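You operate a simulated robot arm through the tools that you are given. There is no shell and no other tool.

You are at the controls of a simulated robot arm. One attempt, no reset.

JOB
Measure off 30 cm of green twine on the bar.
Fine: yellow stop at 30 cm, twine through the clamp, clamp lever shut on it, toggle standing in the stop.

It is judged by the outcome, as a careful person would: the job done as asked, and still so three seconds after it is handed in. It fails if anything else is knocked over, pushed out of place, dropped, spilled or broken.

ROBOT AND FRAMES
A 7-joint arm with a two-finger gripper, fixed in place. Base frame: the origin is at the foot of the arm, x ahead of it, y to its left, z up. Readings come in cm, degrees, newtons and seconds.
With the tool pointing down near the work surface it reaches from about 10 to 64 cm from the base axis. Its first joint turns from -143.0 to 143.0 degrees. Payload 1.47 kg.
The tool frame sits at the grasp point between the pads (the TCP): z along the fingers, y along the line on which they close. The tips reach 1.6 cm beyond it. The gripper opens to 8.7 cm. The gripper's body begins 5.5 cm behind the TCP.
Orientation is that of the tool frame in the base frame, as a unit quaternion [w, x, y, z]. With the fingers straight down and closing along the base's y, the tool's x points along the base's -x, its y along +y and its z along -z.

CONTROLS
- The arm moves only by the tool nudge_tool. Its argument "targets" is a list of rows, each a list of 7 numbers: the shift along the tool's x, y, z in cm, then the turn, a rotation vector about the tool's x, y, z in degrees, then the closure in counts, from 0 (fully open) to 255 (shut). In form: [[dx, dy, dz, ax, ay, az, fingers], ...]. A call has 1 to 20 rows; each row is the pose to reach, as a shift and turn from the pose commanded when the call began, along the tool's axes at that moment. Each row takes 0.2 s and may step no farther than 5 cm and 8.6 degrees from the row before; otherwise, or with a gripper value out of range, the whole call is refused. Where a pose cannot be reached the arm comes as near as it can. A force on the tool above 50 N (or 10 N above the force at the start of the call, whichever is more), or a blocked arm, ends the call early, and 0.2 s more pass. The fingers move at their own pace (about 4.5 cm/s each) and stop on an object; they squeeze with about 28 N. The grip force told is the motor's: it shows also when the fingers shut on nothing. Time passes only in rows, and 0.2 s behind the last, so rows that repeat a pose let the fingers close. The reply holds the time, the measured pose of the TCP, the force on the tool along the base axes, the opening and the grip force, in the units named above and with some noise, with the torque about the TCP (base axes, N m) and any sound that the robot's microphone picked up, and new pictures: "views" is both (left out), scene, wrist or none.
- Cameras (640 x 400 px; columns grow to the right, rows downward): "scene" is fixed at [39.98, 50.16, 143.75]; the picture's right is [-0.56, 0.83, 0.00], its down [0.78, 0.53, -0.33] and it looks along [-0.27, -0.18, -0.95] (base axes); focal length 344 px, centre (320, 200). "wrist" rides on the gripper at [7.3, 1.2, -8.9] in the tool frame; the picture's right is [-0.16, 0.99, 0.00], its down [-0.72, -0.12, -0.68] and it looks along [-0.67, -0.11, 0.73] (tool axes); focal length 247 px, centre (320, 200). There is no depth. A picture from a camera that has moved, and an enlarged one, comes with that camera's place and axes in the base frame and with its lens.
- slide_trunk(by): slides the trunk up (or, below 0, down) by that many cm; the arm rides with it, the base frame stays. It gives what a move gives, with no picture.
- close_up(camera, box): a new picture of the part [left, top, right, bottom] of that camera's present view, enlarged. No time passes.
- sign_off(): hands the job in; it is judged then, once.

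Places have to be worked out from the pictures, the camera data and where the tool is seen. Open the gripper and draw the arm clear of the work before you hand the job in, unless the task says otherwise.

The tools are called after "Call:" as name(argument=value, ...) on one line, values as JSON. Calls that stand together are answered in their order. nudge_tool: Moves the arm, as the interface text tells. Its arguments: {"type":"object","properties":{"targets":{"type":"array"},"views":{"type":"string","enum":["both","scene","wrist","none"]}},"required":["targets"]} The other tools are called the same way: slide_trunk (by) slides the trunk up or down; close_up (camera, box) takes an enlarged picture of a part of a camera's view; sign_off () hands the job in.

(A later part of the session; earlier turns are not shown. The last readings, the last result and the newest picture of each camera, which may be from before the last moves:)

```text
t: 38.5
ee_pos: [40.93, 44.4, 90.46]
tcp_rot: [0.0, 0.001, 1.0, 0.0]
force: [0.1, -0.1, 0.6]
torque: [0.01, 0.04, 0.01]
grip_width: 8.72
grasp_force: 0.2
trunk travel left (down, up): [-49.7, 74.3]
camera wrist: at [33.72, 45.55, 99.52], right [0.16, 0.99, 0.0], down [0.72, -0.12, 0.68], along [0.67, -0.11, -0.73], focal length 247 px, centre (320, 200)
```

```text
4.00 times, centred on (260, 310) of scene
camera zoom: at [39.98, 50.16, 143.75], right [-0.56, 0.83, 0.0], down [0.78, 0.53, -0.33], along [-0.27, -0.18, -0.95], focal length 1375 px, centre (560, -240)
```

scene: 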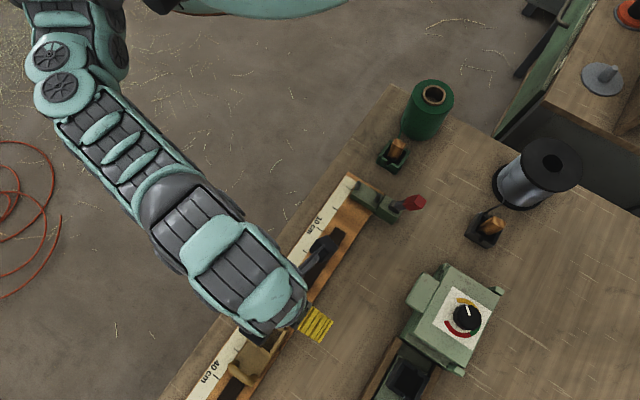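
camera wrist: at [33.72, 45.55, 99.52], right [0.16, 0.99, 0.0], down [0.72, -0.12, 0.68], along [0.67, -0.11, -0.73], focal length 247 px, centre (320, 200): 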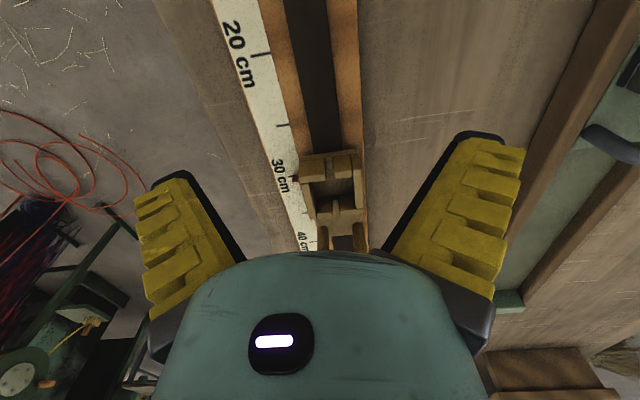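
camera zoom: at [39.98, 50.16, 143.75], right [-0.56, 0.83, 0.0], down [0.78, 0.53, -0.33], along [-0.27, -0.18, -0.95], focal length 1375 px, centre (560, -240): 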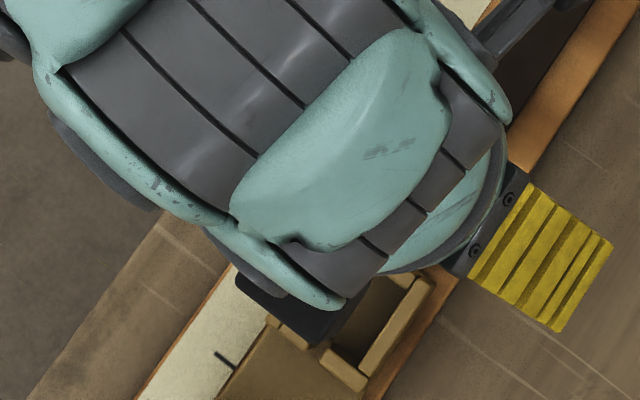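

The pointer is aligned with the 30 cm tick (x≈47.05 against 47.03). Next I retreat upward and back toward the dock, high over the clamp, checking reach at this trunk height.

Call:
nudge_tool(targets=[[3, 0, -3, 0, 0, 0, 0], [6, 0, -6, 0, 0, 0, 0], [10, 0, -8, 0, 0, 0, 0], [14, 0, -8, 0, 0, 0, 0], [18, 0, -8, 0, 0, 0, 0], [22, 0, -8, 0, 0, 0, 0], [26, 0, -8, 0, 0, 0, 0], [26, 0, -8, 0, 0, 0, 0]])

Call:
close_up(camera="scene", box=[180, 260, 340, 360])

Call:
close_up(camera="wrist", box=[240, 0, 480, 150])

```text
t: 40.1
ee_pos: [26.33, 45.07, 98.07]
tcp_rot: [-0.005, 0.106, 0.994, -0.004]
force: [-0.4, -0.3, -0.6]
torque: [-0.01, 0.02, 0.02]
grip_width: 8.69
grasp_force: 0.1
out of reach, approached as far as the arm can: row 3, 4, 5, 6
trunk travel left (down, up): [-49.7, 74.3]
stopped in row 7: the arm was blocked; the commanded pose is now the measured one
camera wrist: at [19.69, 47.97, 107.04], right [0.36, 0.93, -0.01], down [0.69, -0.26, 0.67], along [0.63, -0.25, -0.74], focal length 247 px, centre (320, 200)
```

scene: 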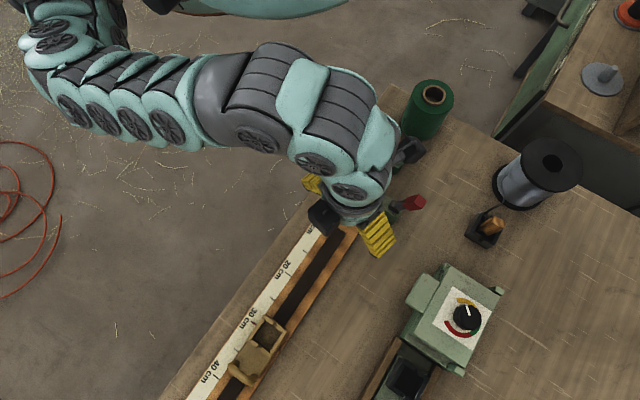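
wrist: 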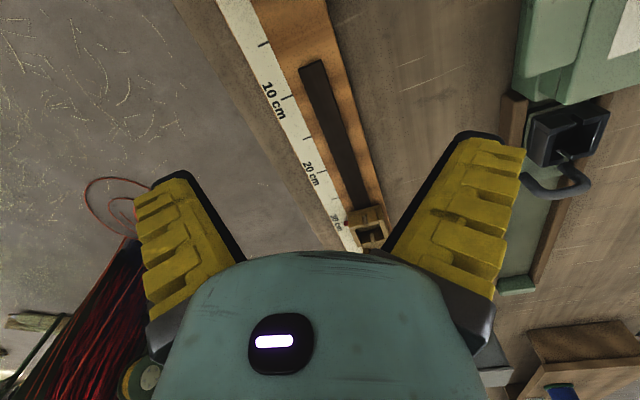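

```text
4.00 times, centred on (260, 310) of scene
camera zoom: at [39.98, 50.16, 143.75], right [-0.56, 0.83, 0.0], down [0.78, 0.53, -0.33], along [-0.27, -0.18, -0.95], focal length 1375 px, centre (560, -240)
```

zoom: 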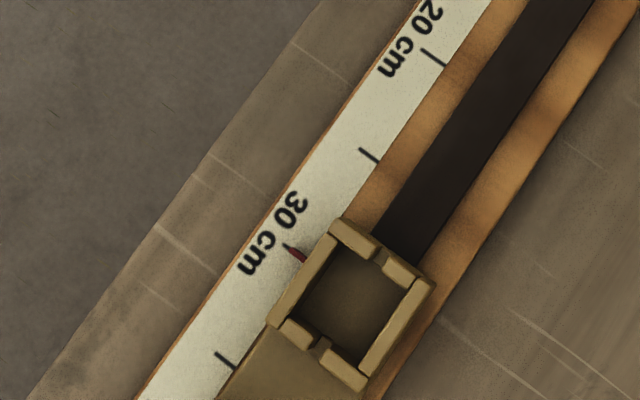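

```text
2.67 times, centred on (360, 75) of wrist
camera zoom: at [19.69, 47.97, 107.04], right [0.36, 0.93, -0.01], down [0.69, -0.26, 0.67], along [0.63, -0.25, -0.74], focal length 659 px, centre (213, 533)
```

zoom: 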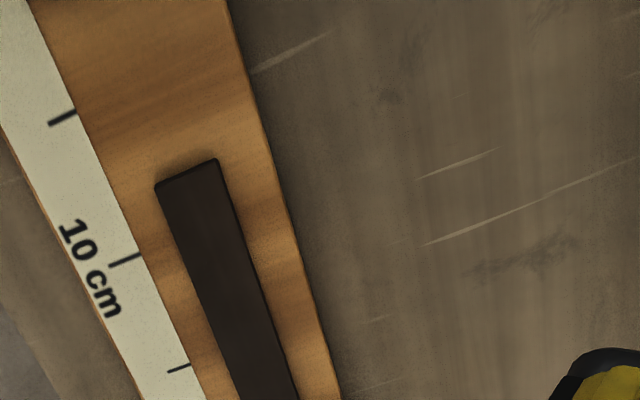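

The stop sits right at 30 cm. The arm is folded too tightly at this trunk height and has yawed a bit, so I raise the trunk 16 cm again for the near region.

Call:
slide_trunk(by=16)

```text
t: 41.9
ee_pos: [26.43, 45.2, 114.15]
tcp_rot: [-0.006, 0.106, 0.994, -0.003]
force: [-0.2, 0.0, 0.4]
torque: [0.01, -0.04, 0.01]
grip_width: 8.7
grasp_force: 0.0
trunk travel left (down, up): [-65.7, 58.3]
```

I straighten the yaw (12° about the tool z) while descending 14 cm.

Call:
nudge_tool(targets=[[0, 0, 4, 0, 0, -4, 0], [0, 0, 8, 0, 0, -8, 0], [0, 0, 12, 0, 0, -12.1, 0], [0, 0, 14, 0, 0, -12.1, 0], [0, 0, 14, 0, 0, -12.1, 0]], views="none")

```text
t: 43.1
ee_pos: [26.3, 45.07, 100.03]
tcp_rot: [-0.005, 0.0, 1.0, -0.003]
force: [-0.1, 0.4, 0.1]
torque: [0.04, -0.01, -0.03]
grip_width: 8.72
grasp_force: 0.1
trunk travel left (down, up): [-65.7, 58.3]
```

Straight again. I move to (14, 44, 97) for a view of the dock and toggle.

Call:
nudge_tool(targets=[[4, -0.3, 1, -0.3, -0.5, 0, 0], [8, -0.6, 2, -0.3, -0.5, 0, 0], [12, -1, 3, -0.3, -0.5, 0, 0], [12.3, -1, 3, -0.3, -0.5, 0, 0], [12.3, -1, 3, -0.3, -0.5, 0, 0]])

Call:
close_up(camera="wrist", box=[260, 0, 580, 200])

```text
t: 44.3
ee_pos: [13.86, 44.31, 97.25]
tcp_rot: [-0.001, 0.0, 1.0, -0.001]
force: [-0.4, 0.0, 0.0]
torque: [0.01, 0.03, -0.01]
grip_width: 8.69
grasp_force: 0.1
trunk travel left (down, up): [-65.7, 58.3]
camera wrist: at [6.61, 45.38, 106.19], right [0.16, 0.99, 0.0], down [0.73, -0.12, 0.68], along [0.67, -0.11, -0.73], focal length 247 px, centre (320, 200)
```

scene: 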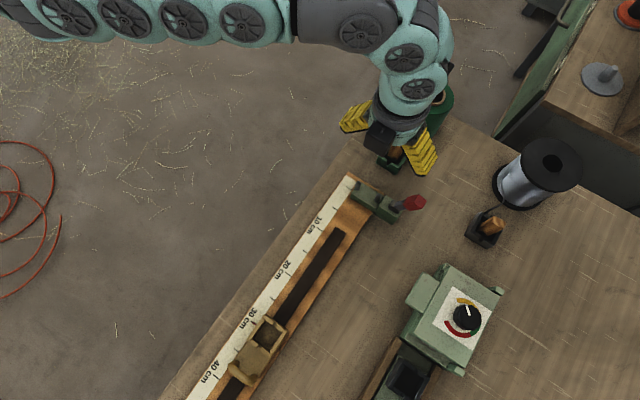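
wrist: 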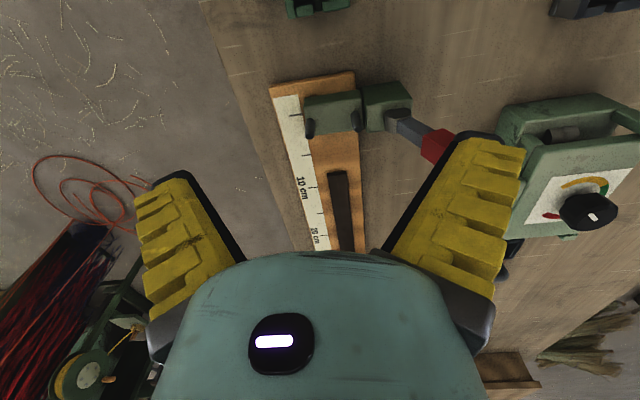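

```text
2.00 times, centred on (420, 100) of wrist
camera zoom: at [6.61, 45.38, 106.19], right [0.16, 0.99, 0.0], down [0.73, -0.12, 0.68], along [0.67, -0.11, -0.73], focal length 494 px, centre (120, 400)
```

zoom: 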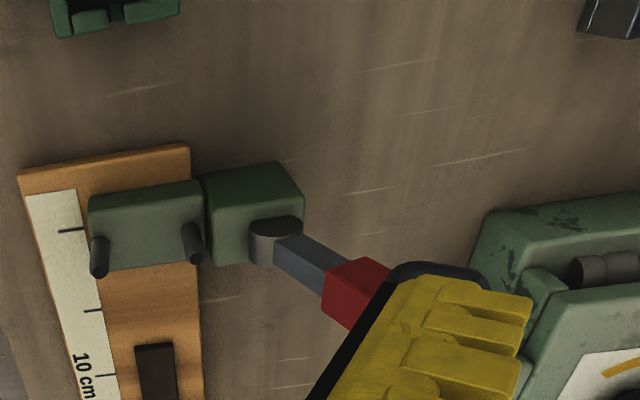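

Clamp posts are at (17.0, 42.85) and (17.0, 47.15), tops at z≈86.1; the block top is at z≈83 and the midline at y≈45.0. I move over the dock, still high at z=97, to measure the toggle.

Call:
nudge_tool(targets=[[4, 0.3, 0, 0, 0, 0, 0], [7.4, 0.6, 0, 0, 0, 0, 0], [7.4, 0.6, 0, 0, 0, 0, 0]])

Call:
close_up(camera="wrist", box=[240, 30, 400, 130])

Call:
close_up(camera="wrist", box=[280, 110, 480, 235])

```text
t: 45.1
ee_pos: [6.52, 44.65, 97.15]
tcp_rot: [-0.001, 0.0, 1.0, -0.001]
force: [0.4, 0.2, -0.1]
torque: [-0.01, -0.04, -0.01]
grip_width: 8.68
grasp_force: 0.2
trunk travel left (down, up): [-65.7, 58.3]
camera wrist: at [-0.78, 45.9, 106.16], right [0.16, 0.99, 0.0], down [0.73, -0.12, 0.68], along [0.67, -0.11, -0.73], focal length 247 px, centre (320, 200)
```

scene: 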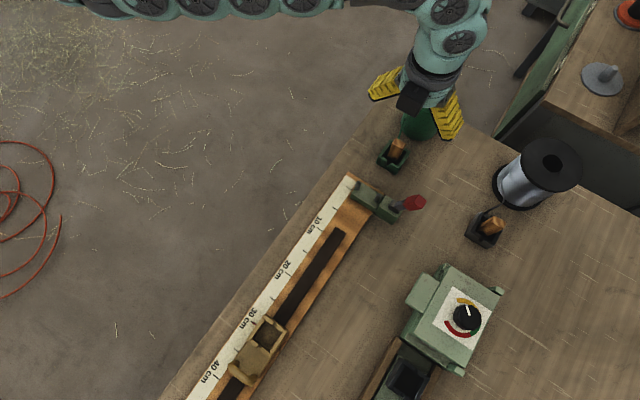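
wrist: 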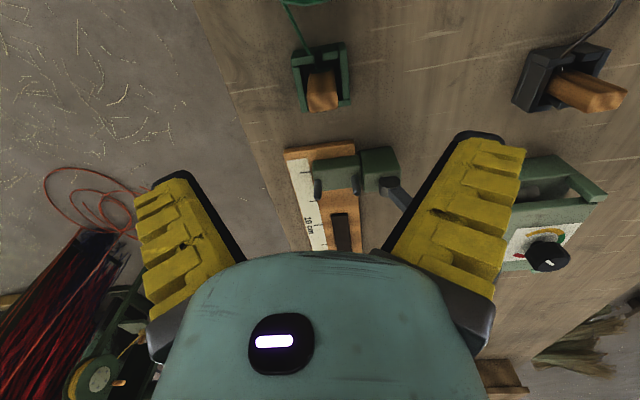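

```text
4.00 times, centred on (320, 80) of wrist
camera zoom: at [-0.78, 45.9, 106.16], right [0.16, 0.99, 0.0], down [0.73, -0.12, 0.68], along [0.67, -0.11, -0.73], focal length 988 px, centre (320, 680)
```

zoom: 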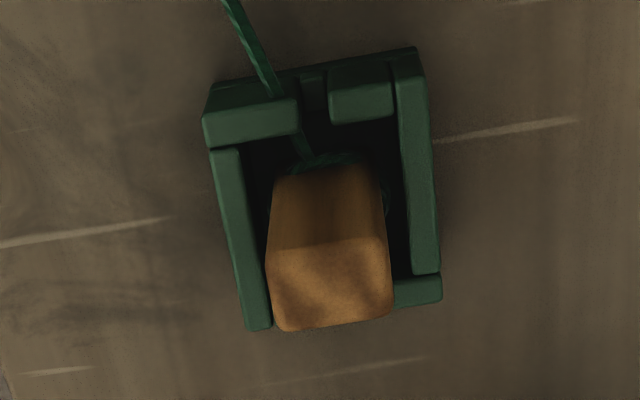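

```text
3.20 times, centred on (380, 172) of wrist
camera zoom: at [-0.78, 45.9, 106.16], right [0.16, 0.99, 0.0], down [0.73, -0.12, 0.68], along [0.67, -0.11, -0.73], focal length 790 px, centre (128, 288)
```

zoom: 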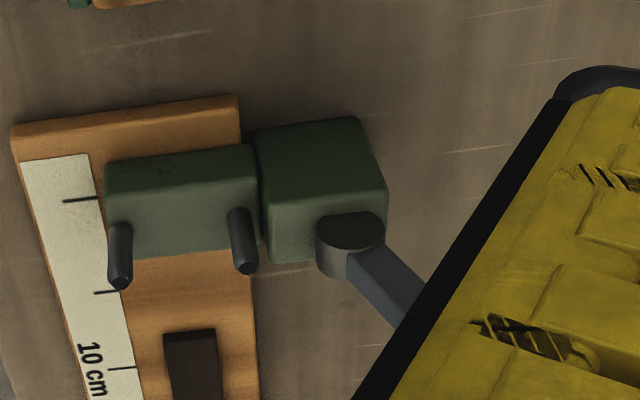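

The toggle top is at about (6.4, 45.1, 87.2), roughly 2.3 cm wide in y, and the dock rim is at z≈83. I descend partway first (TCP z≈89.5) to check alignment and the camera's clearance over the spool.

Call:
nudge_tool(targets=[[0.1, 0.3, 3, 0, 0, 0, 0], [0.1, 0.4, 6, 0, 0, 0, 0], [0.1, 0.4, 7.6, 0, 0, 0, 0], [0.1, 0.4, 7.6, 0, 0, 0, 0]])

Call:
close_up(camera="scene", box=[350, 40, 510, 190])

Call:
close_up(camera="wrist", box=[240, 30, 400, 230])

```text
t: 46.1
ee_pos: [6.48, 45.11, 89.59]
tcp_rot: [-0.001, 0.0, 1.0, -0.001]
force: [0.5, 1.0, 0.2]
torque: [-0.03, -0.01, -0.01]
grip_width: 8.71
grasp_force: 0.0
trunk travel left (down, up): [-65.7, 58.3]
camera wrist: at [-0.83, 46.28, 98.53], right [0.16, 0.99, 0.0], down [0.73, -0.11, 0.68], along [0.67, -0.11, -0.73], focal length 247 px, centre (320, 200)
```

scene: 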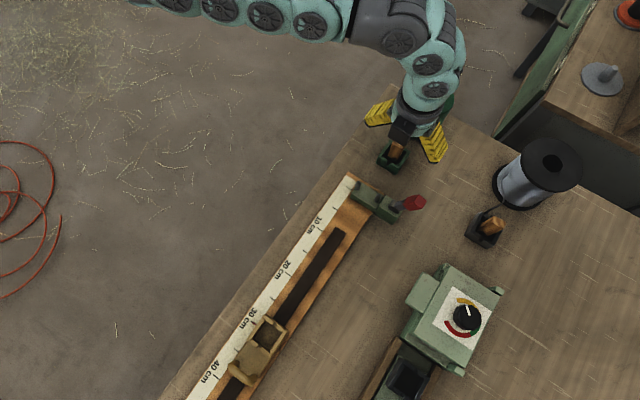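
wrist: 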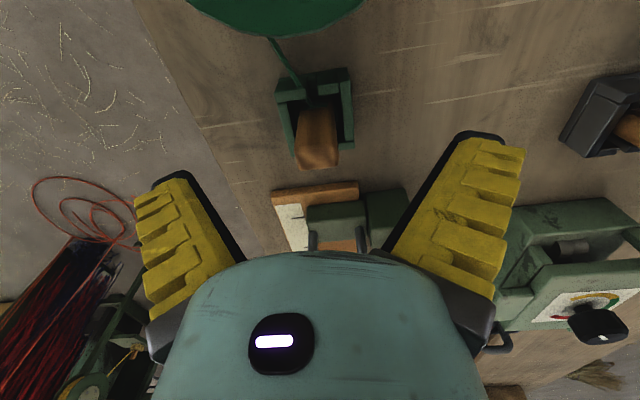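

```text
2.67 times, centred on (430, 115) of scene
camera zoom: at [39.98, 50.16, 143.75], right [-0.56, 0.83, 0.0], down [0.78, 0.53, -0.33], along [-0.27, -0.18, -0.95], focal length 917 px, centre (27, 427)
```

zoom: 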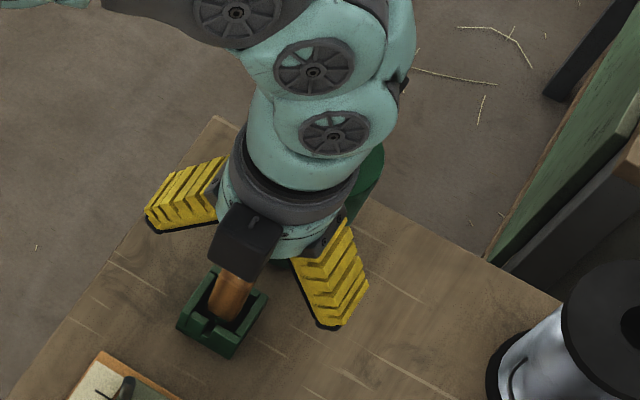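

```text
2.00 times, centred on (320, 130) of wrist
camera zoom: at [-0.83, 46.28, 98.53], right [0.16, 0.99, 0.0], down [0.73, -0.11, 0.68], along [0.67, -0.11, -0.73], focal length 494 px, centre (320, 340)
```

zoom: 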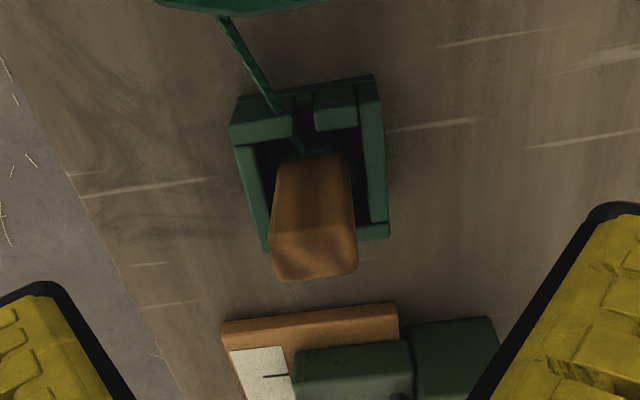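

The camera will clear the spool by about 4 cm. The toggle sits near y≈44.9, so I descend to TCP z≈85.6 and close on it.

Call:
nudge_tool(targets=[[0, -0.15, 2, 0, 0, 0, 0], [0, -0.15, 4, 0, 0, 0, 0], [0, -0.15, 4, 0, 0, 0, 0], [0, -0.15, 4, 0, 0, 0, 255], [0, -0.15, 4, 0, 0, 0, 255], [0, -0.15, 4, 0, 0, 0, 255], [0, -0.15, 4, 0, 0, 0, 255], [0, -0.15, 4, 0, 0, 0, 255], [0, -0.15, 4, 0, 0, 0, 255]])

Call:
close_up(camera="wrist", box=[240, 30, 400, 230])

```text
t: 48.1
ee_pos: [6.81, 44.25, 85.95]
tcp_rot: [-0.001, 0.0, 1.0, 0.0]
force: [0.6, 0.0, 5.7]
torque: [-0.07, 0.01, 0.01]
grip_width: 1.78
grasp_force: 28.4
out of reach, approached as far as the arm can: row 1, 2, 3, 4, 5, 6, 7, 8, 9
trunk travel left (down, up): [-65.7, 58.3]
camera wrist: at [-0.52, 45.42, 94.96], right [0.16, 0.99, 0.0], down [0.73, -0.12, 0.68], along [0.67, -0.11, -0.73], focal length 247 px, centre (320, 200)
```

scene: 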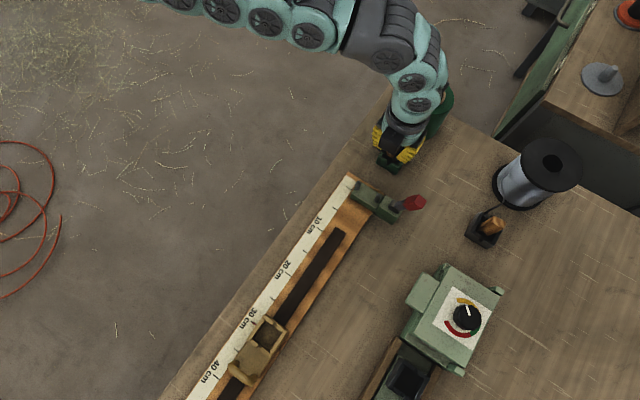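
wrist: 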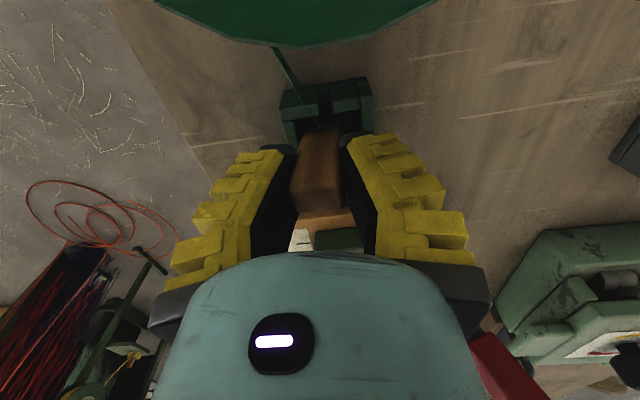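

```text
2.00 times, centred on (320, 130) of wrist
camera zoom: at [-0.52, 45.42, 94.96], right [0.16, 0.99, 0.0], down [0.73, -0.12, 0.68], along [0.67, -0.11, -0.73], focal length 494 px, centre (320, 340)
```

zoom: 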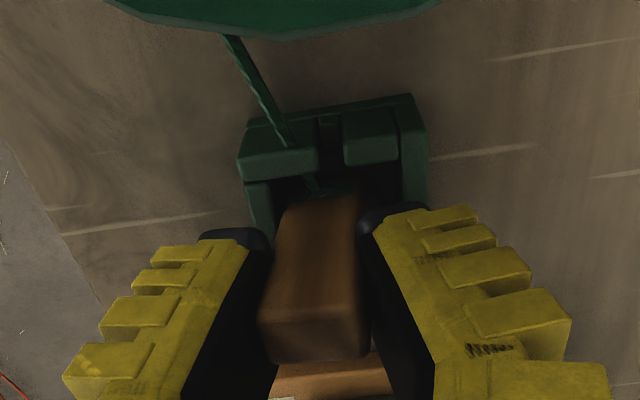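

The grip closed at 1.78 cm with 28 N on the toggle (the arm fell 0.6 cm short in y, but the pads are on it). I lift slowly, 8.5 cm straight up, and check that it's held.

Call:
nudge_tool(targets=[[0, 0, -0.5, 0, 0, 0, 255], [0, 0.1, -1.5, 0, 0, 0, 255], [0, 0.2, -3, 0, 0, 0, 255], [0, 0.3, -4.5, 0, 0, 0, 255], [0, 0.4, -6, 0, 0, 0, 255], [0, 0.5, -7.5, 0, 0, 0, 255], [0, 0.6, -8.5, 0, 0, 0, 255], [0, 0.6, -8.5, 0, 0, 0, 255]])

Call:
close_up(camera="wrist", box=[240, 0, 400, 230])

Call:
close_up(camera="scene", box=[340, 60, 500, 190])

```text
t: 49.9
ee_pos: [6.76, 44.73, 94.51]
tcp_rot: [-0.001, 0.001, 1.0, 0.0]
force: [0.0, -0.5, -0.7]
torque: [0.03, 0.03, -0.02]
grip_width: 1.6
grasp_force: 28.0
trunk travel left (down, up): [-65.7, 58.3]
camera wrist: at [-0.46, 46.0, 103.41], right [0.16, 0.99, 0.0], down [0.73, -0.12, 0.68], along [0.67, -0.11, -0.73], focal length 247 px, centre (320, 200)
```

scene: 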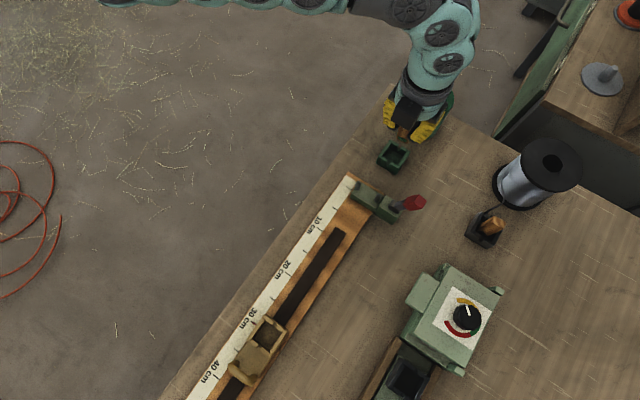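
wrist: 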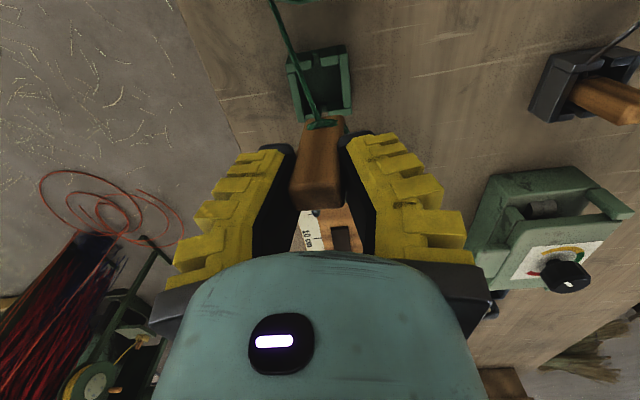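

```text
1.74 times, centred on (320, 115) of wrist
camera zoom: at [-0.46, 46.0, 103.41], right [0.16, 0.99, 0.0], down [0.73, -0.12, 0.68], along [0.67, -0.11, -0.73], focal length 430 px, centre (320, 348)
```

zoom: 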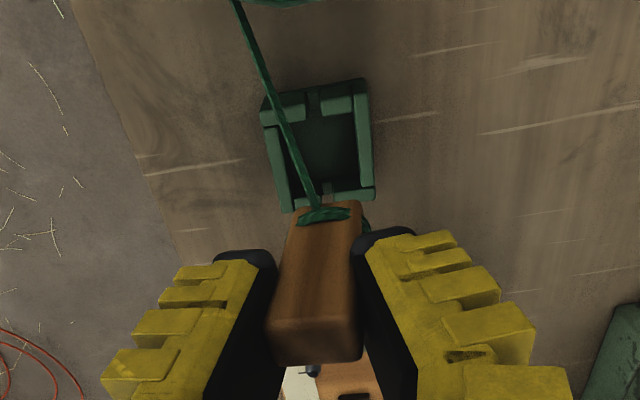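

```text
3.08 times, centred on (420, 125) of scene
camera zoom: at [39.98, 50.16, 143.75], right [-0.56, 0.83, 0.0], down [0.78, 0.53, -0.33], along [-0.27, -0.18, -0.95], focal length 1058 px, centre (12, 431)
```

zoom: 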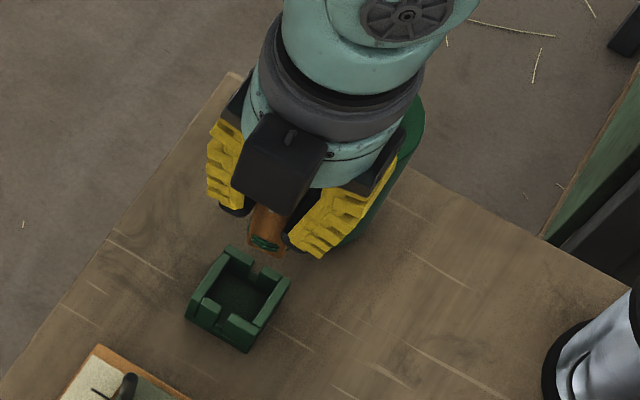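

The toggle is held with its twine trailing to the spool, the dock is empty, and nothing else moved. The twine leaves the spool near (-1.5, 43, 83), so I'll carry the toggle past the clamp biased to +y, so the twine falls between the posts (y 43.2–46.8).

Call:
nudge_tool(targets=[[-2, 0.2, 0, 0, 0, 0, 255], [-5, 0.4, 0, 0, 0, 0, 255], [-8, 0.7, 0, 0, 0, 0, 255], [-11, 1, 0, 0, 0, 0, 255], [-14, 1.4, 0, 0, 0, 0, 255], [-17, 1.8, 0, 0, 0, 0, 255], [-20, 2.2, 0, 0, 0, 0, 255], [-22.5, 2.3, 0, 0, 0, 0, 255], [-22.5, 2.3, 0, 0, 0, 0, 255]])

Call:
close_up(camera="wrist", box=[240, 0, 480, 230])

Call:
close_up(camera="scene", box=[300, 80, 480, 260])

```text
t: 51.9
ee_pos: [29.38, 47.14, 94.29]
tcp_rot: [0.0, 0.0, 1.0, 0.0]
force: [-0.7, -0.6, -1.1]
torque: [-0.03, 0.02, -0.05]
grip_width: 1.55
grasp_force: 28.2
trunk travel left (down, up): [-65.7, 58.3]
camera wrist: at [22.08, 48.32, 103.3], right [0.16, 0.99, 0.0], down [0.73, -0.12, 0.68], along [0.67, -0.11, -0.73], focal length 247 px, centre (320, 200)
```

scene: 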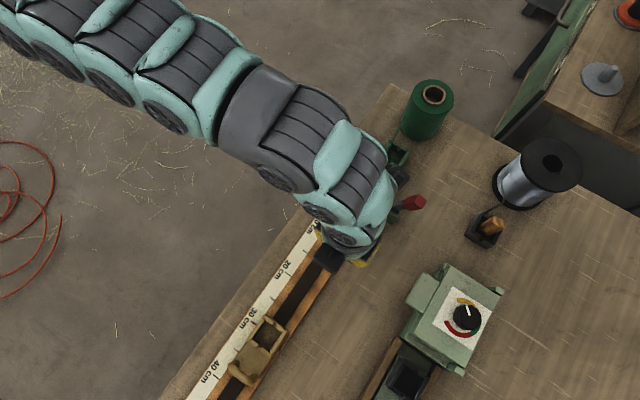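
wrist: 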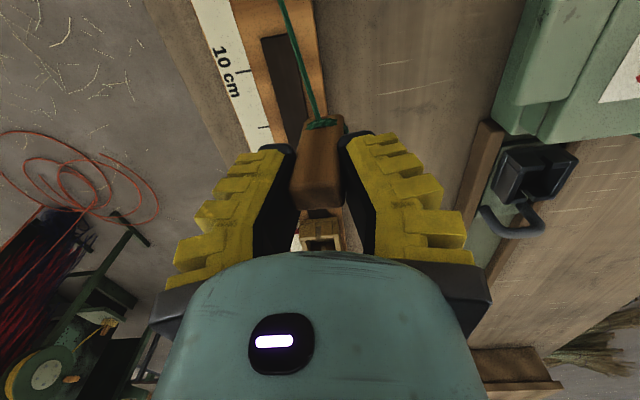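

```text
1.74 times, centred on (360, 115) of wrist
camera zoom: at [22.08, 48.32, 103.3], right [0.16, 0.99, 0.0], down [0.73, -0.12, 0.68], along [0.67, -0.11, -0.73], focal length 430 px, centre (250, 348)
```

zoom: 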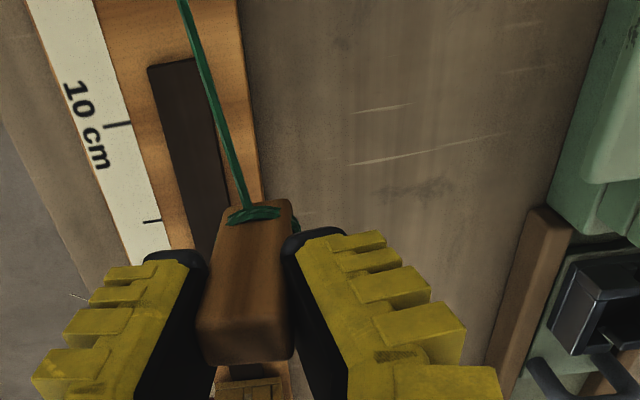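

```text
2.22 times, centred on (390, 170) of scene
camera zoom: at [39.98, 50.16, 143.75], right [-0.56, 0.83, 0.0], down [0.78, 0.53, -0.33], along [-0.27, -0.18, -0.95], focal length 764 px, centre (164, 267)
```

zoom: 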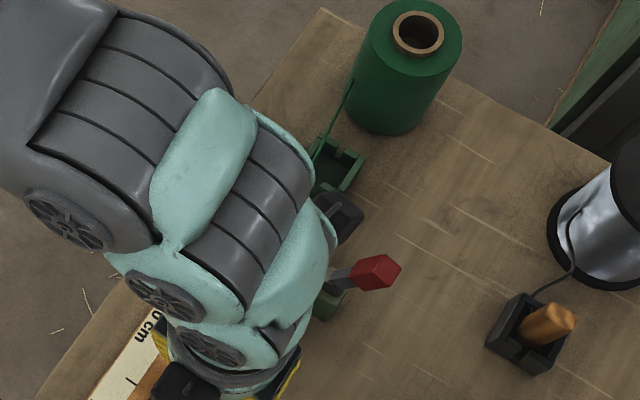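

The twine passes through x=17 at about y=45.5, between the posts. To get the far reach I'll raise the arm 3 cm and then lower the trunk 8 cm, which brings the toggle low so the twine drops between the posts.

Call:
nudge_tool(targets=[[-1, 0, -1.5, 0, 0, 0, 255], [-1.5, 0, -3, 0, 0, 0, 255], [-1.5, 0, -3, 0, 0, 0, 255]], views="none")

```text
t: 52.7
ee_pos: [30.8, 47.15, 97.42]
tcp_rot: [-0.002, 0.0, 1.0, -0.001]
force: [0.1, 0.1, -0.2]
torque: [0.0, 0.02, 0.0]
grip_width: 1.53
grasp_force: 28.4
trunk travel left (down, up): [-65.7, 58.3]
```

At z=97.4 as planned; lowering the trunk 8 will leave the toggle bottom ~2.5 cm above the bar.

Call:
slide_trunk(by=-8)

Call:
close_up(camera="wrist", box=[200, 0, 440, 240])

Call:
close_up(camera="scene", box=[300, 80, 480, 260])

```text
t: 53.9
ee_pos: [30.87, 47.24, 89.41]
tcp_rot: [-0.001, -0.001, 1.0, 0.0]
force: [0.4, 0.1, 0.3]
torque: [-0.01, -0.01, 0.02]
grip_width: 1.55
grasp_force: 28.0
trunk travel left (down, up): [-57.7, 66.3]
```

```text
1.67 times, centred on (320, 120) of wrist
camera zoom: at [23.56, 48.36, 98.34], right [0.16, 0.99, 0.0], down [0.73, -0.12, 0.68], along [0.67, -0.11, -0.73], focal length 412 px, centre (320, 333)
```

zoom: 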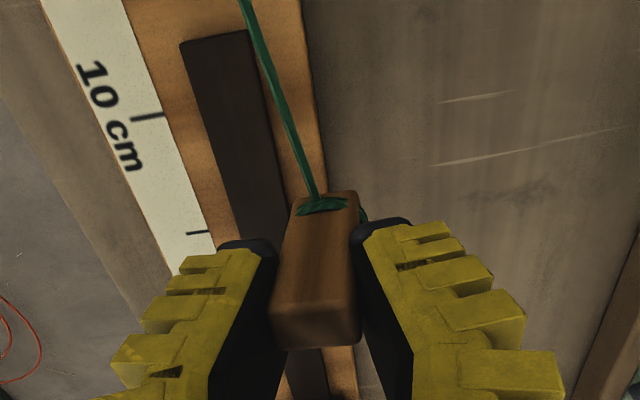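

```text
2.22 times, centred on (390, 170) of scene
camera zoom: at [39.98, 50.16, 143.75], right [-0.56, 0.83, 0.0], down [0.78, 0.53, -0.33], along [-0.27, -0.18, -0.95], focal length 764 px, centre (164, 267)
```

zoom: 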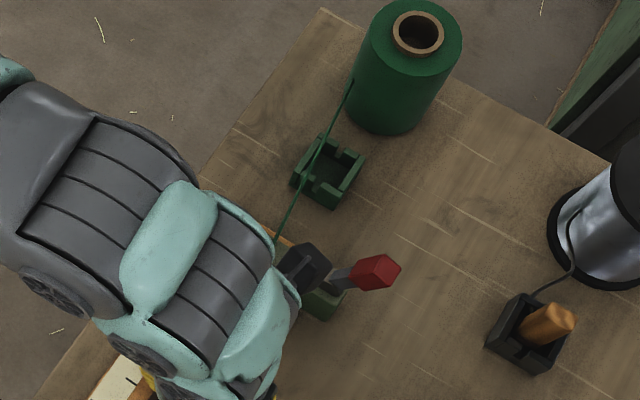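

The twine runs cleanly over the dock towards the clamp. I zoom in on the toggle in the gripper to measure where it sits relative to the TCP.

Call:
close_up(camera="wrist", box=[280, 100, 360, 220])

```text
3.33 times, centred on (320, 160) of wrist
camera zoom: at [23.56, 48.36, 98.34], right [0.16, 0.99, 0.0], down [0.73, -0.12, 0.68], along [0.67, -0.11, -0.73], focal length 823 px, centre (320, 333)
```

zoom: 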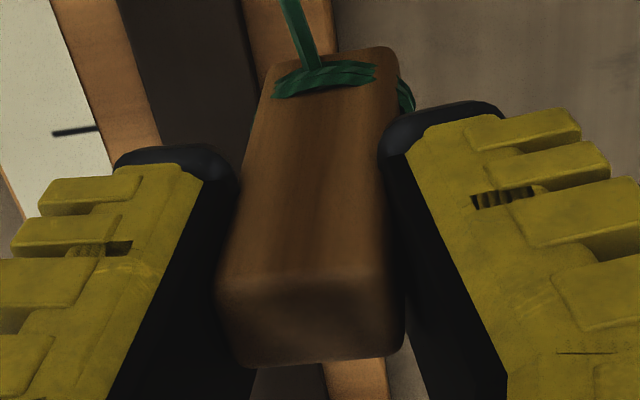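

The toggle is tilted about 4° (bottom toward +y) and centred ~0.35 cm on the -x side of the TCP, with its bottom ~5 cm below. I move along the bar to x≈42, rising to z=91.5 and rotating 4° to stand it upright.

Call:
nudge_tool(targets=[[-2, -0.4, -0.7, 1, 0, 0, 255], [-4, -0.8, -1.4, 2, 0, 0, 255], [-6, -1.2, -2.1, 3, 0, 0, 255], [-8, -1.7, -2.1, 4, 0, 0, 255], [-10, -2.2, -2.1, 4, 0, 0, 255], [-11, -2.4, -2.1, 4, 0, 0, 255], [-11, -2.4, -2.1, 4, 0, 0, 255]])

Call:
close_up(camera="wrist", box=[240, 80, 400, 240])

Call:
close_up(camera="scene", box=[280, 130, 440, 250])

```text
t: 55.5
ee_pos: [41.83, 44.68, 91.39]
tcp_rot: [-0.001, 0.0, 0.999, -0.036]
force: [0.1, -0.4, -0.9]
torque: [-0.02, 0.01, -0.02]
grip_width: 1.49
grasp_force: 27.5
trunk travel left (down, up): [-57.7, 66.3]
camera wrist: at [34.57, 46.48, 100.28], right [0.16, 0.98, -0.07], down [0.73, -0.07, 0.68], along [0.67, -0.16, -0.73], focal length 247 px, centre (320, 200)
```

scene: 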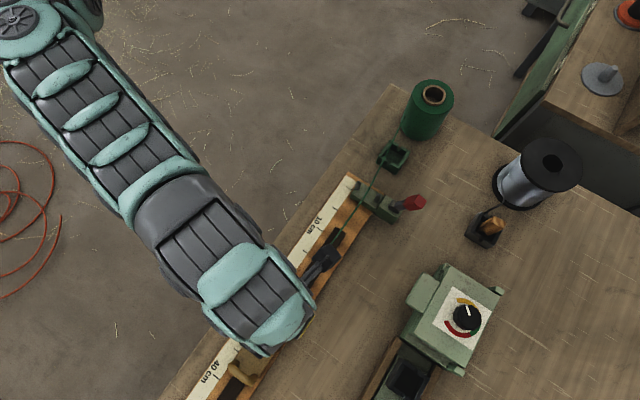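
wrist: 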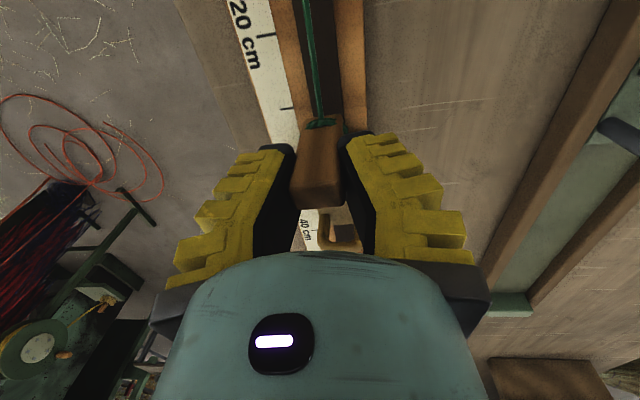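

```text
2.50 times, centred on (320, 160) of wrist
camera zoom: at [34.57, 46.48, 100.28], right [0.16, 0.98, -0.07], down [0.73, -0.07, 0.68], along [0.67, -0.16, -0.73], focal length 617 px, centre (320, 300)
```

zoom: 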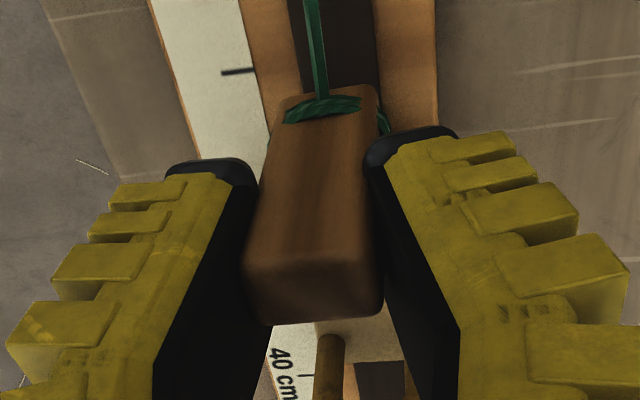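

```text
3.33 times, centred on (360, 190) of scene
camera zoom: at [39.98, 50.16, 143.75], right [-0.56, 0.83, 0.0], down [0.78, 0.53, -0.33], along [-0.27, -0.18, -0.95], focal length 1146 px, centre (187, 233)
```

zoom: 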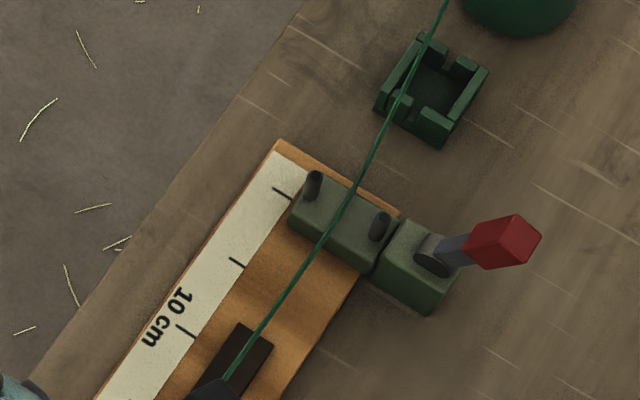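

The twine lies neatly between the clamp posts and the toggle is now upright. Its centre is (−0.35, +0.07) from the TCP, and the pocket centre is at about (46.85, 44.5). I move over it at the present height.

Call:
nudge_tool(targets=[[-1.5, -0.1, -0.2, 0, 0, 0, 255], [-3, -0.2, -0.2, 0, 0, 0, 255], [-4.5, -0.26, -0.2, 0, 0, 0, 255], [-5.37, -0.26, -0.2, 0, 0, 0, 255], [-5.37, -0.26, -0.2, 0, 0, 0, 255]])

Call:
close_up(camera="wrist", box=[240, 60, 400, 240])

Call:
close_up(camera="scene", box=[180, 260, 340, 380])

```text
t: 56.7
ee_pos: [46.72, 44.15, 91.61]
tcp_rot: [-0.002, 0.001, 0.999, -0.036]
force: [-0.7, 0.8, -0.3]
torque: [0.03, -0.02, -0.03]
grip_width: 1.48
grasp_force: 27.7
out of reach, approached as far as the arm can: row 3, 4, 5
trunk travel left (down, up): [-57.7, 66.3]
camera wrist: at [39.53, 45.86, 100.48], right [0.16, 0.99, -0.07], down [0.73, -0.07, 0.68], along [0.67, -0.16, -0.73], focal length 247 px, centre (320, 200)
```

scene: 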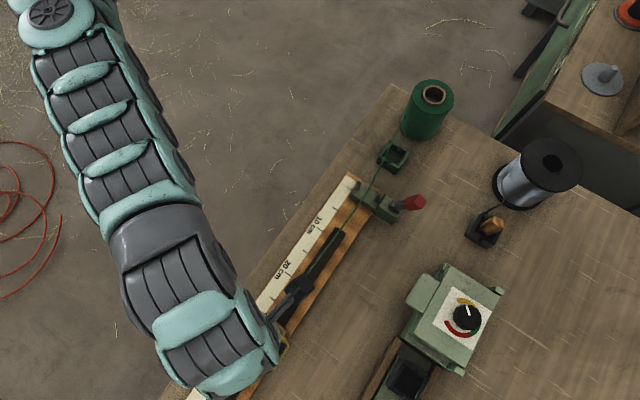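
wrist: 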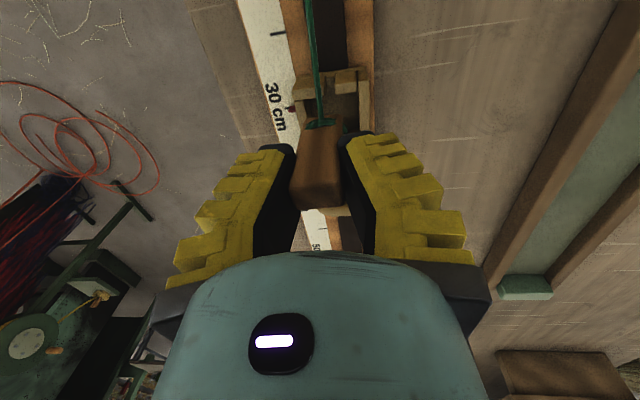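

```text
2.22 times, centred on (320, 150) of wrist
camera zoom: at [39.53, 45.86, 100.48], right [0.16, 0.99, -0.07], down [0.73, -0.07, 0.68], along [0.67, -0.16, -0.73], focal length 549 px, centre (320, 311)
```

zoom: 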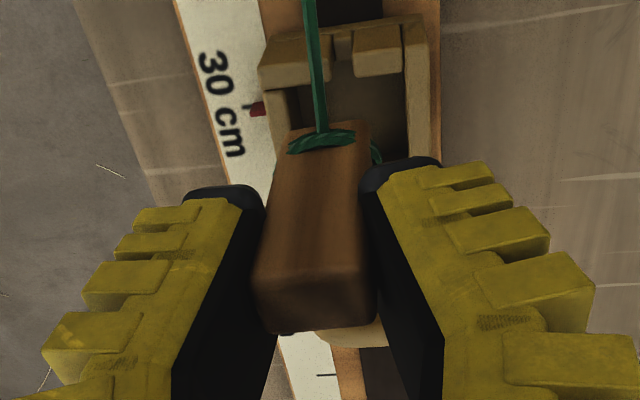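

```text
3.33 times, centred on (260, 320) of scene
camera zoom: at [39.98, 50.16, 143.75], right [-0.56, 0.83, 0.0], down [0.78, 0.53, -0.33], along [-0.27, -0.18, -0.95], focal length 1146 px, centre (520, -200)
```

zoom: 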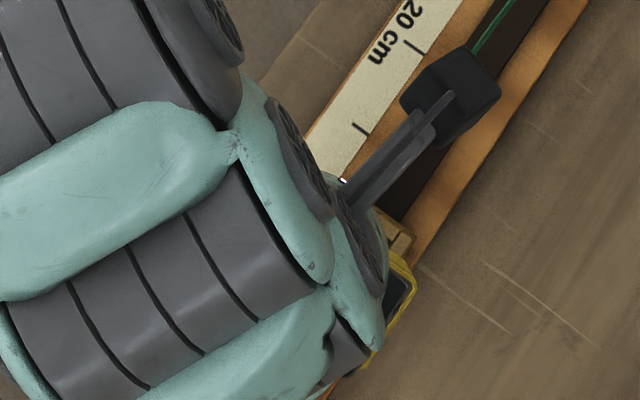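

With the tilt, the arm ends about 0.5 cm short here. I back off slightly and raise 8 cm so I can lower the trunk another 8; the twine has plenty of lateral margin between the posts.

Call:
nudge_tool(targets=[[0.5, 0.1, -2, 0, 0, 0, 255], [1, 0.2, -4, 0, 0, 0, 255], [1.5, 0.3, -6, 0, 0, 0, 255], [1.5, 0.4, -8, 0, 0, 0, 255], [1.5, 0.4, -8, 0, 0, 0, 255]], views="scene")

```text
t: 57.9
ee_pos: [45.16, 44.75, 99.54]
tcp_rot: [-0.001, 0.0, 0.999, -0.035]
force: [0.6, 0.8, 0.0]
torque: [-0.03, 0.01, -0.04]
grip_width: 1.5
grasp_force: 28.4
trunk travel left (down, up): [-57.7, 66.3]
```

scene: 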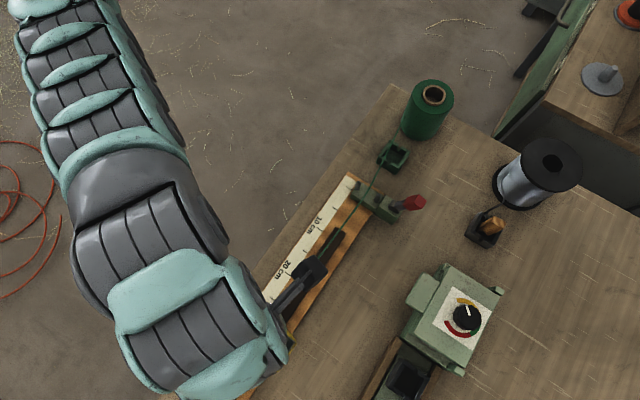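

Raised to z=99.5; I lower the trunk 8 (→ z≈91.5, toggle bottom still above the pocket rim).

Call:
slide_trunk(by=-8)

Call:
close_up(camera="scene", box=[300, 130, 460, 250])

```text
t: 59.0
ee_pos: [45.25, 44.77, 91.59]
tcp_rot: [-0.001, 0.0, 0.999, -0.035]
force: [-0.4, 0.0, 0.4]
torque: [-0.01, 0.02, 0.02]
grip_width: 1.52
grasp_force: 28.1
trunk travel left (down, up): [-49.7, 74.3]
```

```text
3.33 times, centred on (380, 190) of scene
camera zoom: at [39.98, 50.16, 143.75], right [-0.56, 0.83, 0.0], down [0.78, 0.53, -0.33], along [-0.27, -0.18, -0.95], focal length 1146 px, centre (120, 233)
```

zoom: 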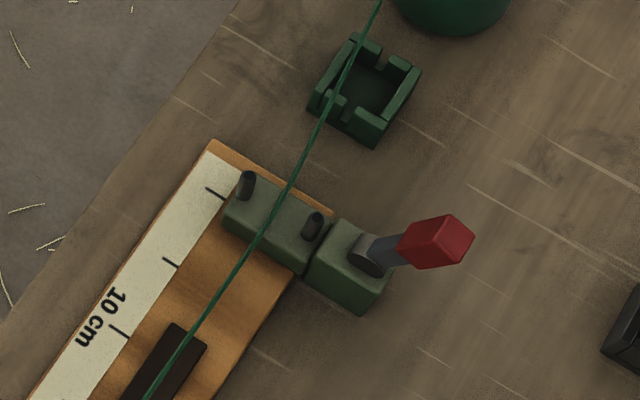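

The twine is well centred between the posts. I move over the pocket to (47.2, 44.43).

Call:
nudge_tool(targets=[[-1, -0.2, 0, 0, 0, 0, 255], [-1.95, -0.34, 0, 0, 0, 0, 255], [-1.95, -0.34, 0, 0, 0, 0, 255]], views="wrist")

Call:
close_up(camera="wrist", box=[240, 60, 400, 240])

```text
t: 59.8
ee_pos: [46.9, 43.99, 91.53]
tcp_rot: [-0.001, 0.0, 0.999, -0.034]
force: [-0.3, 0.0, 0.0]
torque: [0.01, -0.01, 0.0]
grip_width: 1.47
grasp_force: 27.9
out of reach, approached as far as the arm can: row 2, 3
trunk travel left (down, up): [-49.7, 74.3]
camera wrist: at [39.74, 45.73, 100.34], right [0.16, 0.98, -0.07], down [0.72, -0.07, 0.69], along [0.67, -0.16, -0.72], focal length 247 px, centre (320, 200)
```

wrist: 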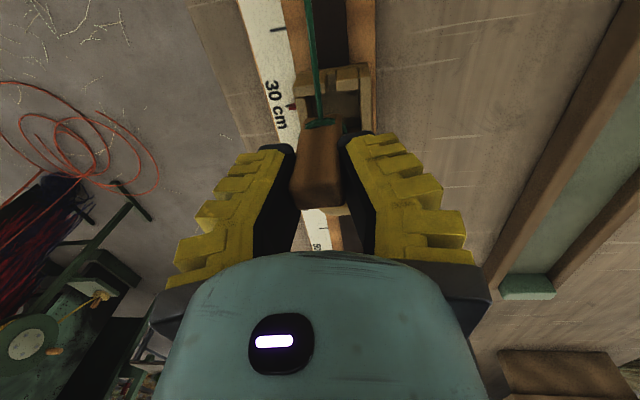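

```text
2.22 times, centred on (320, 150) of wrist
camera zoom: at [39.74, 45.73, 100.34], right [0.16, 0.98, -0.07], down [0.72, -0.07, 0.69], along [0.67, -0.16, -0.72], focal length 549 px, centre (320, 311)
```

zoom: 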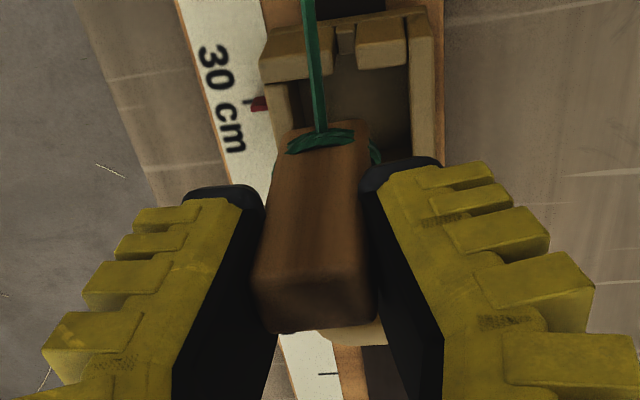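

Tilting the wrist outward costs reach. I'll rotate back to a vertical tool, which also shifts the toggle's foot +0.35 in y, and aim the TCP at (47.15, 44.15) so the foot is centred over the pocket.

Call:
nudge_tool(targets=[[-0.1, 0.1, 0, -2, 0, 0, 255], [-0.25, 0.16, 0, -4, 0, 0, 255], [-0.25, 0.16, 0, -4, 0, 0, 255]], views="wrist")

Call:
close_up(camera="wrist", box=[240, 60, 400, 240])

```text
t: 60.6
ee_pos: [47.27, 44.17, 91.44]
tcp_rot: [-0.001, 0.001, 1.0, 0.0]
force: [-0.3, -0.4, -0.5]
torque: [-0.01, -0.01, -0.01]
grip_width: 1.44
grasp_force: 27.4
trunk travel left (down, up): [-49.7, 74.3]
camera wrist: at [40.01, 45.29, 100.45], right [0.16, 0.99, 0.0], down [0.73, -0.12, 0.68], along [0.67, -0.11, -0.73], focal length 247 px, centre (320, 200)
```

wrist: 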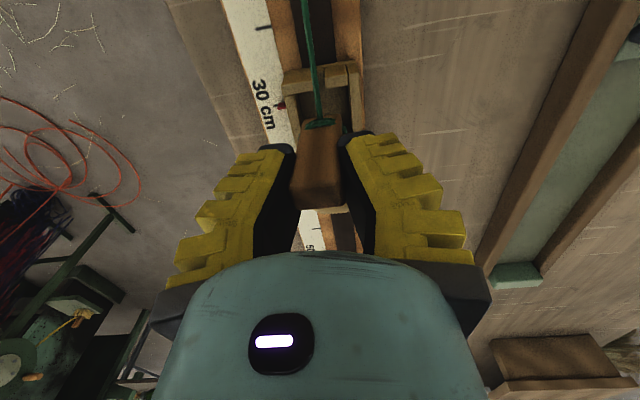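

```text
2.22 times, centred on (320, 150) of wrist
camera zoom: at [40.01, 45.29, 100.45], right [0.16, 0.99, 0.0], down [0.73, -0.12, 0.68], along [0.67, -0.11, -0.73], focal length 549 px, centre (320, 311)
```

zoom: 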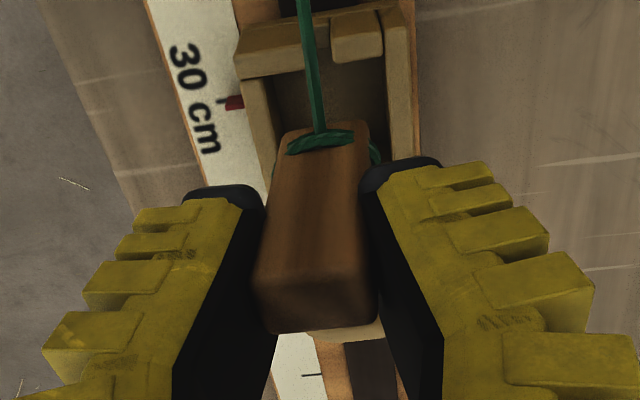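

The toggle foot spans roughly y 43.5–45.5 and x 46.1–47.9, inside the pocket's inner 42.75–46.1 and 45.05–48.4. I shift −0.15 in x and lower to TCP z≈88.2.

Call:
nudge_tool(targets=[[0.15, -0.05, 0.5, 0, 0, 0, 255], [0.15, -0.05, 1.2, 0, 0, 0, 255], [0.15, -0.05, 1.9, 0, 0, 0, 255], [0.15, -0.05, 2.6, 0, 0, 0, 255], [0.15, -0.05, 3.2, 0, 0, 0, 255], [0.15, -0.05, 3.2, 0, 0, 0, 255]], views="wrist")

Call:
close_up(camera="wrist", box=[240, 60, 400, 240])

```text
t: 62.0
ee_pos: [47.07, 44.07, 88.28]
tcp_rot: [-0.001, 0.0, 1.0, -0.001]
force: [0.6, 0.8, 0.5]
torque: [0.01, 0.02, 0.03]
grip_width: 1.46
grasp_force: 28.0
trunk travel left (down, up): [-49.7, 74.3]
camera wrist: at [39.8, 45.26, 97.23], right [0.16, 0.99, 0.0], down [0.72, -0.12, 0.68], along [0.67, -0.11, -0.73], focal length 247 px, centre (320, 200)
```

wrist: 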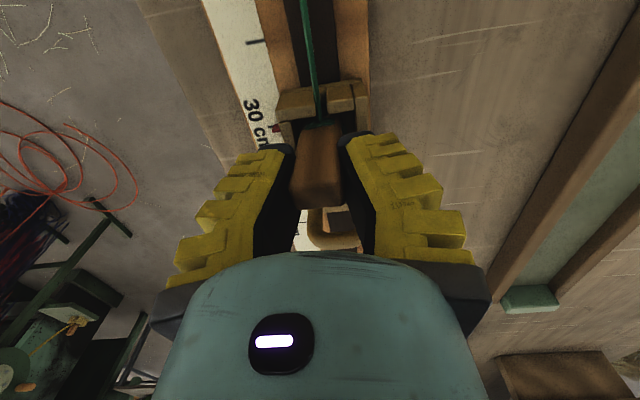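

```text
2.22 times, centred on (320, 150) of wrist
camera zoom: at [39.8, 45.26, 97.23], right [0.16, 0.99, 0.0], down [0.72, -0.12, 0.68], along [0.67, -0.11, -0.73], focal length 549 px, centre (320, 311)
```

zoom: 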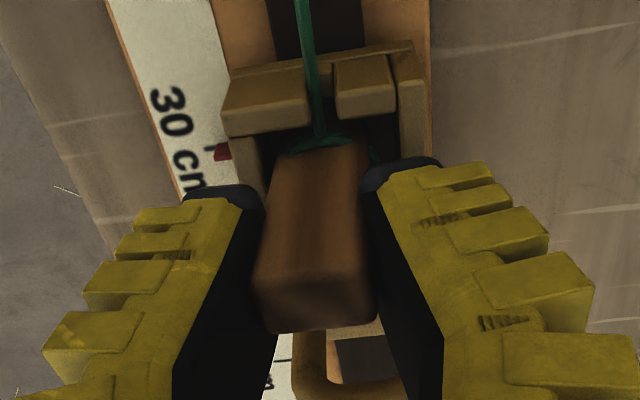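

The foot is inside the pocket, contact-free, and the twine lines up with the -x slot. I keep lowering in small steps.

Call:
nudge_tool(targets=[[0, 0, 0.3, 0, 0, 0, 255], [0, 0, 0.6, 0, 0, 0, 255], [0, 0, 0.8, 0, 0, 0, 255], [0, 0, 0.8, 0, 0, 0, 255]], views="none")

```text
t: 63.0
ee_pos: [47.26, 44.32, 87.82]
tcp_rot: [-0.001, 0.001, 1.0, 0.002]
force: [-2.3, -0.5, 21.6]
torque: [0.13, 0.24, 0.0]
grip_width: 1.98
grasp_force: 27.8
trunk travel left (down, up): [-49.7, 74.3]
```

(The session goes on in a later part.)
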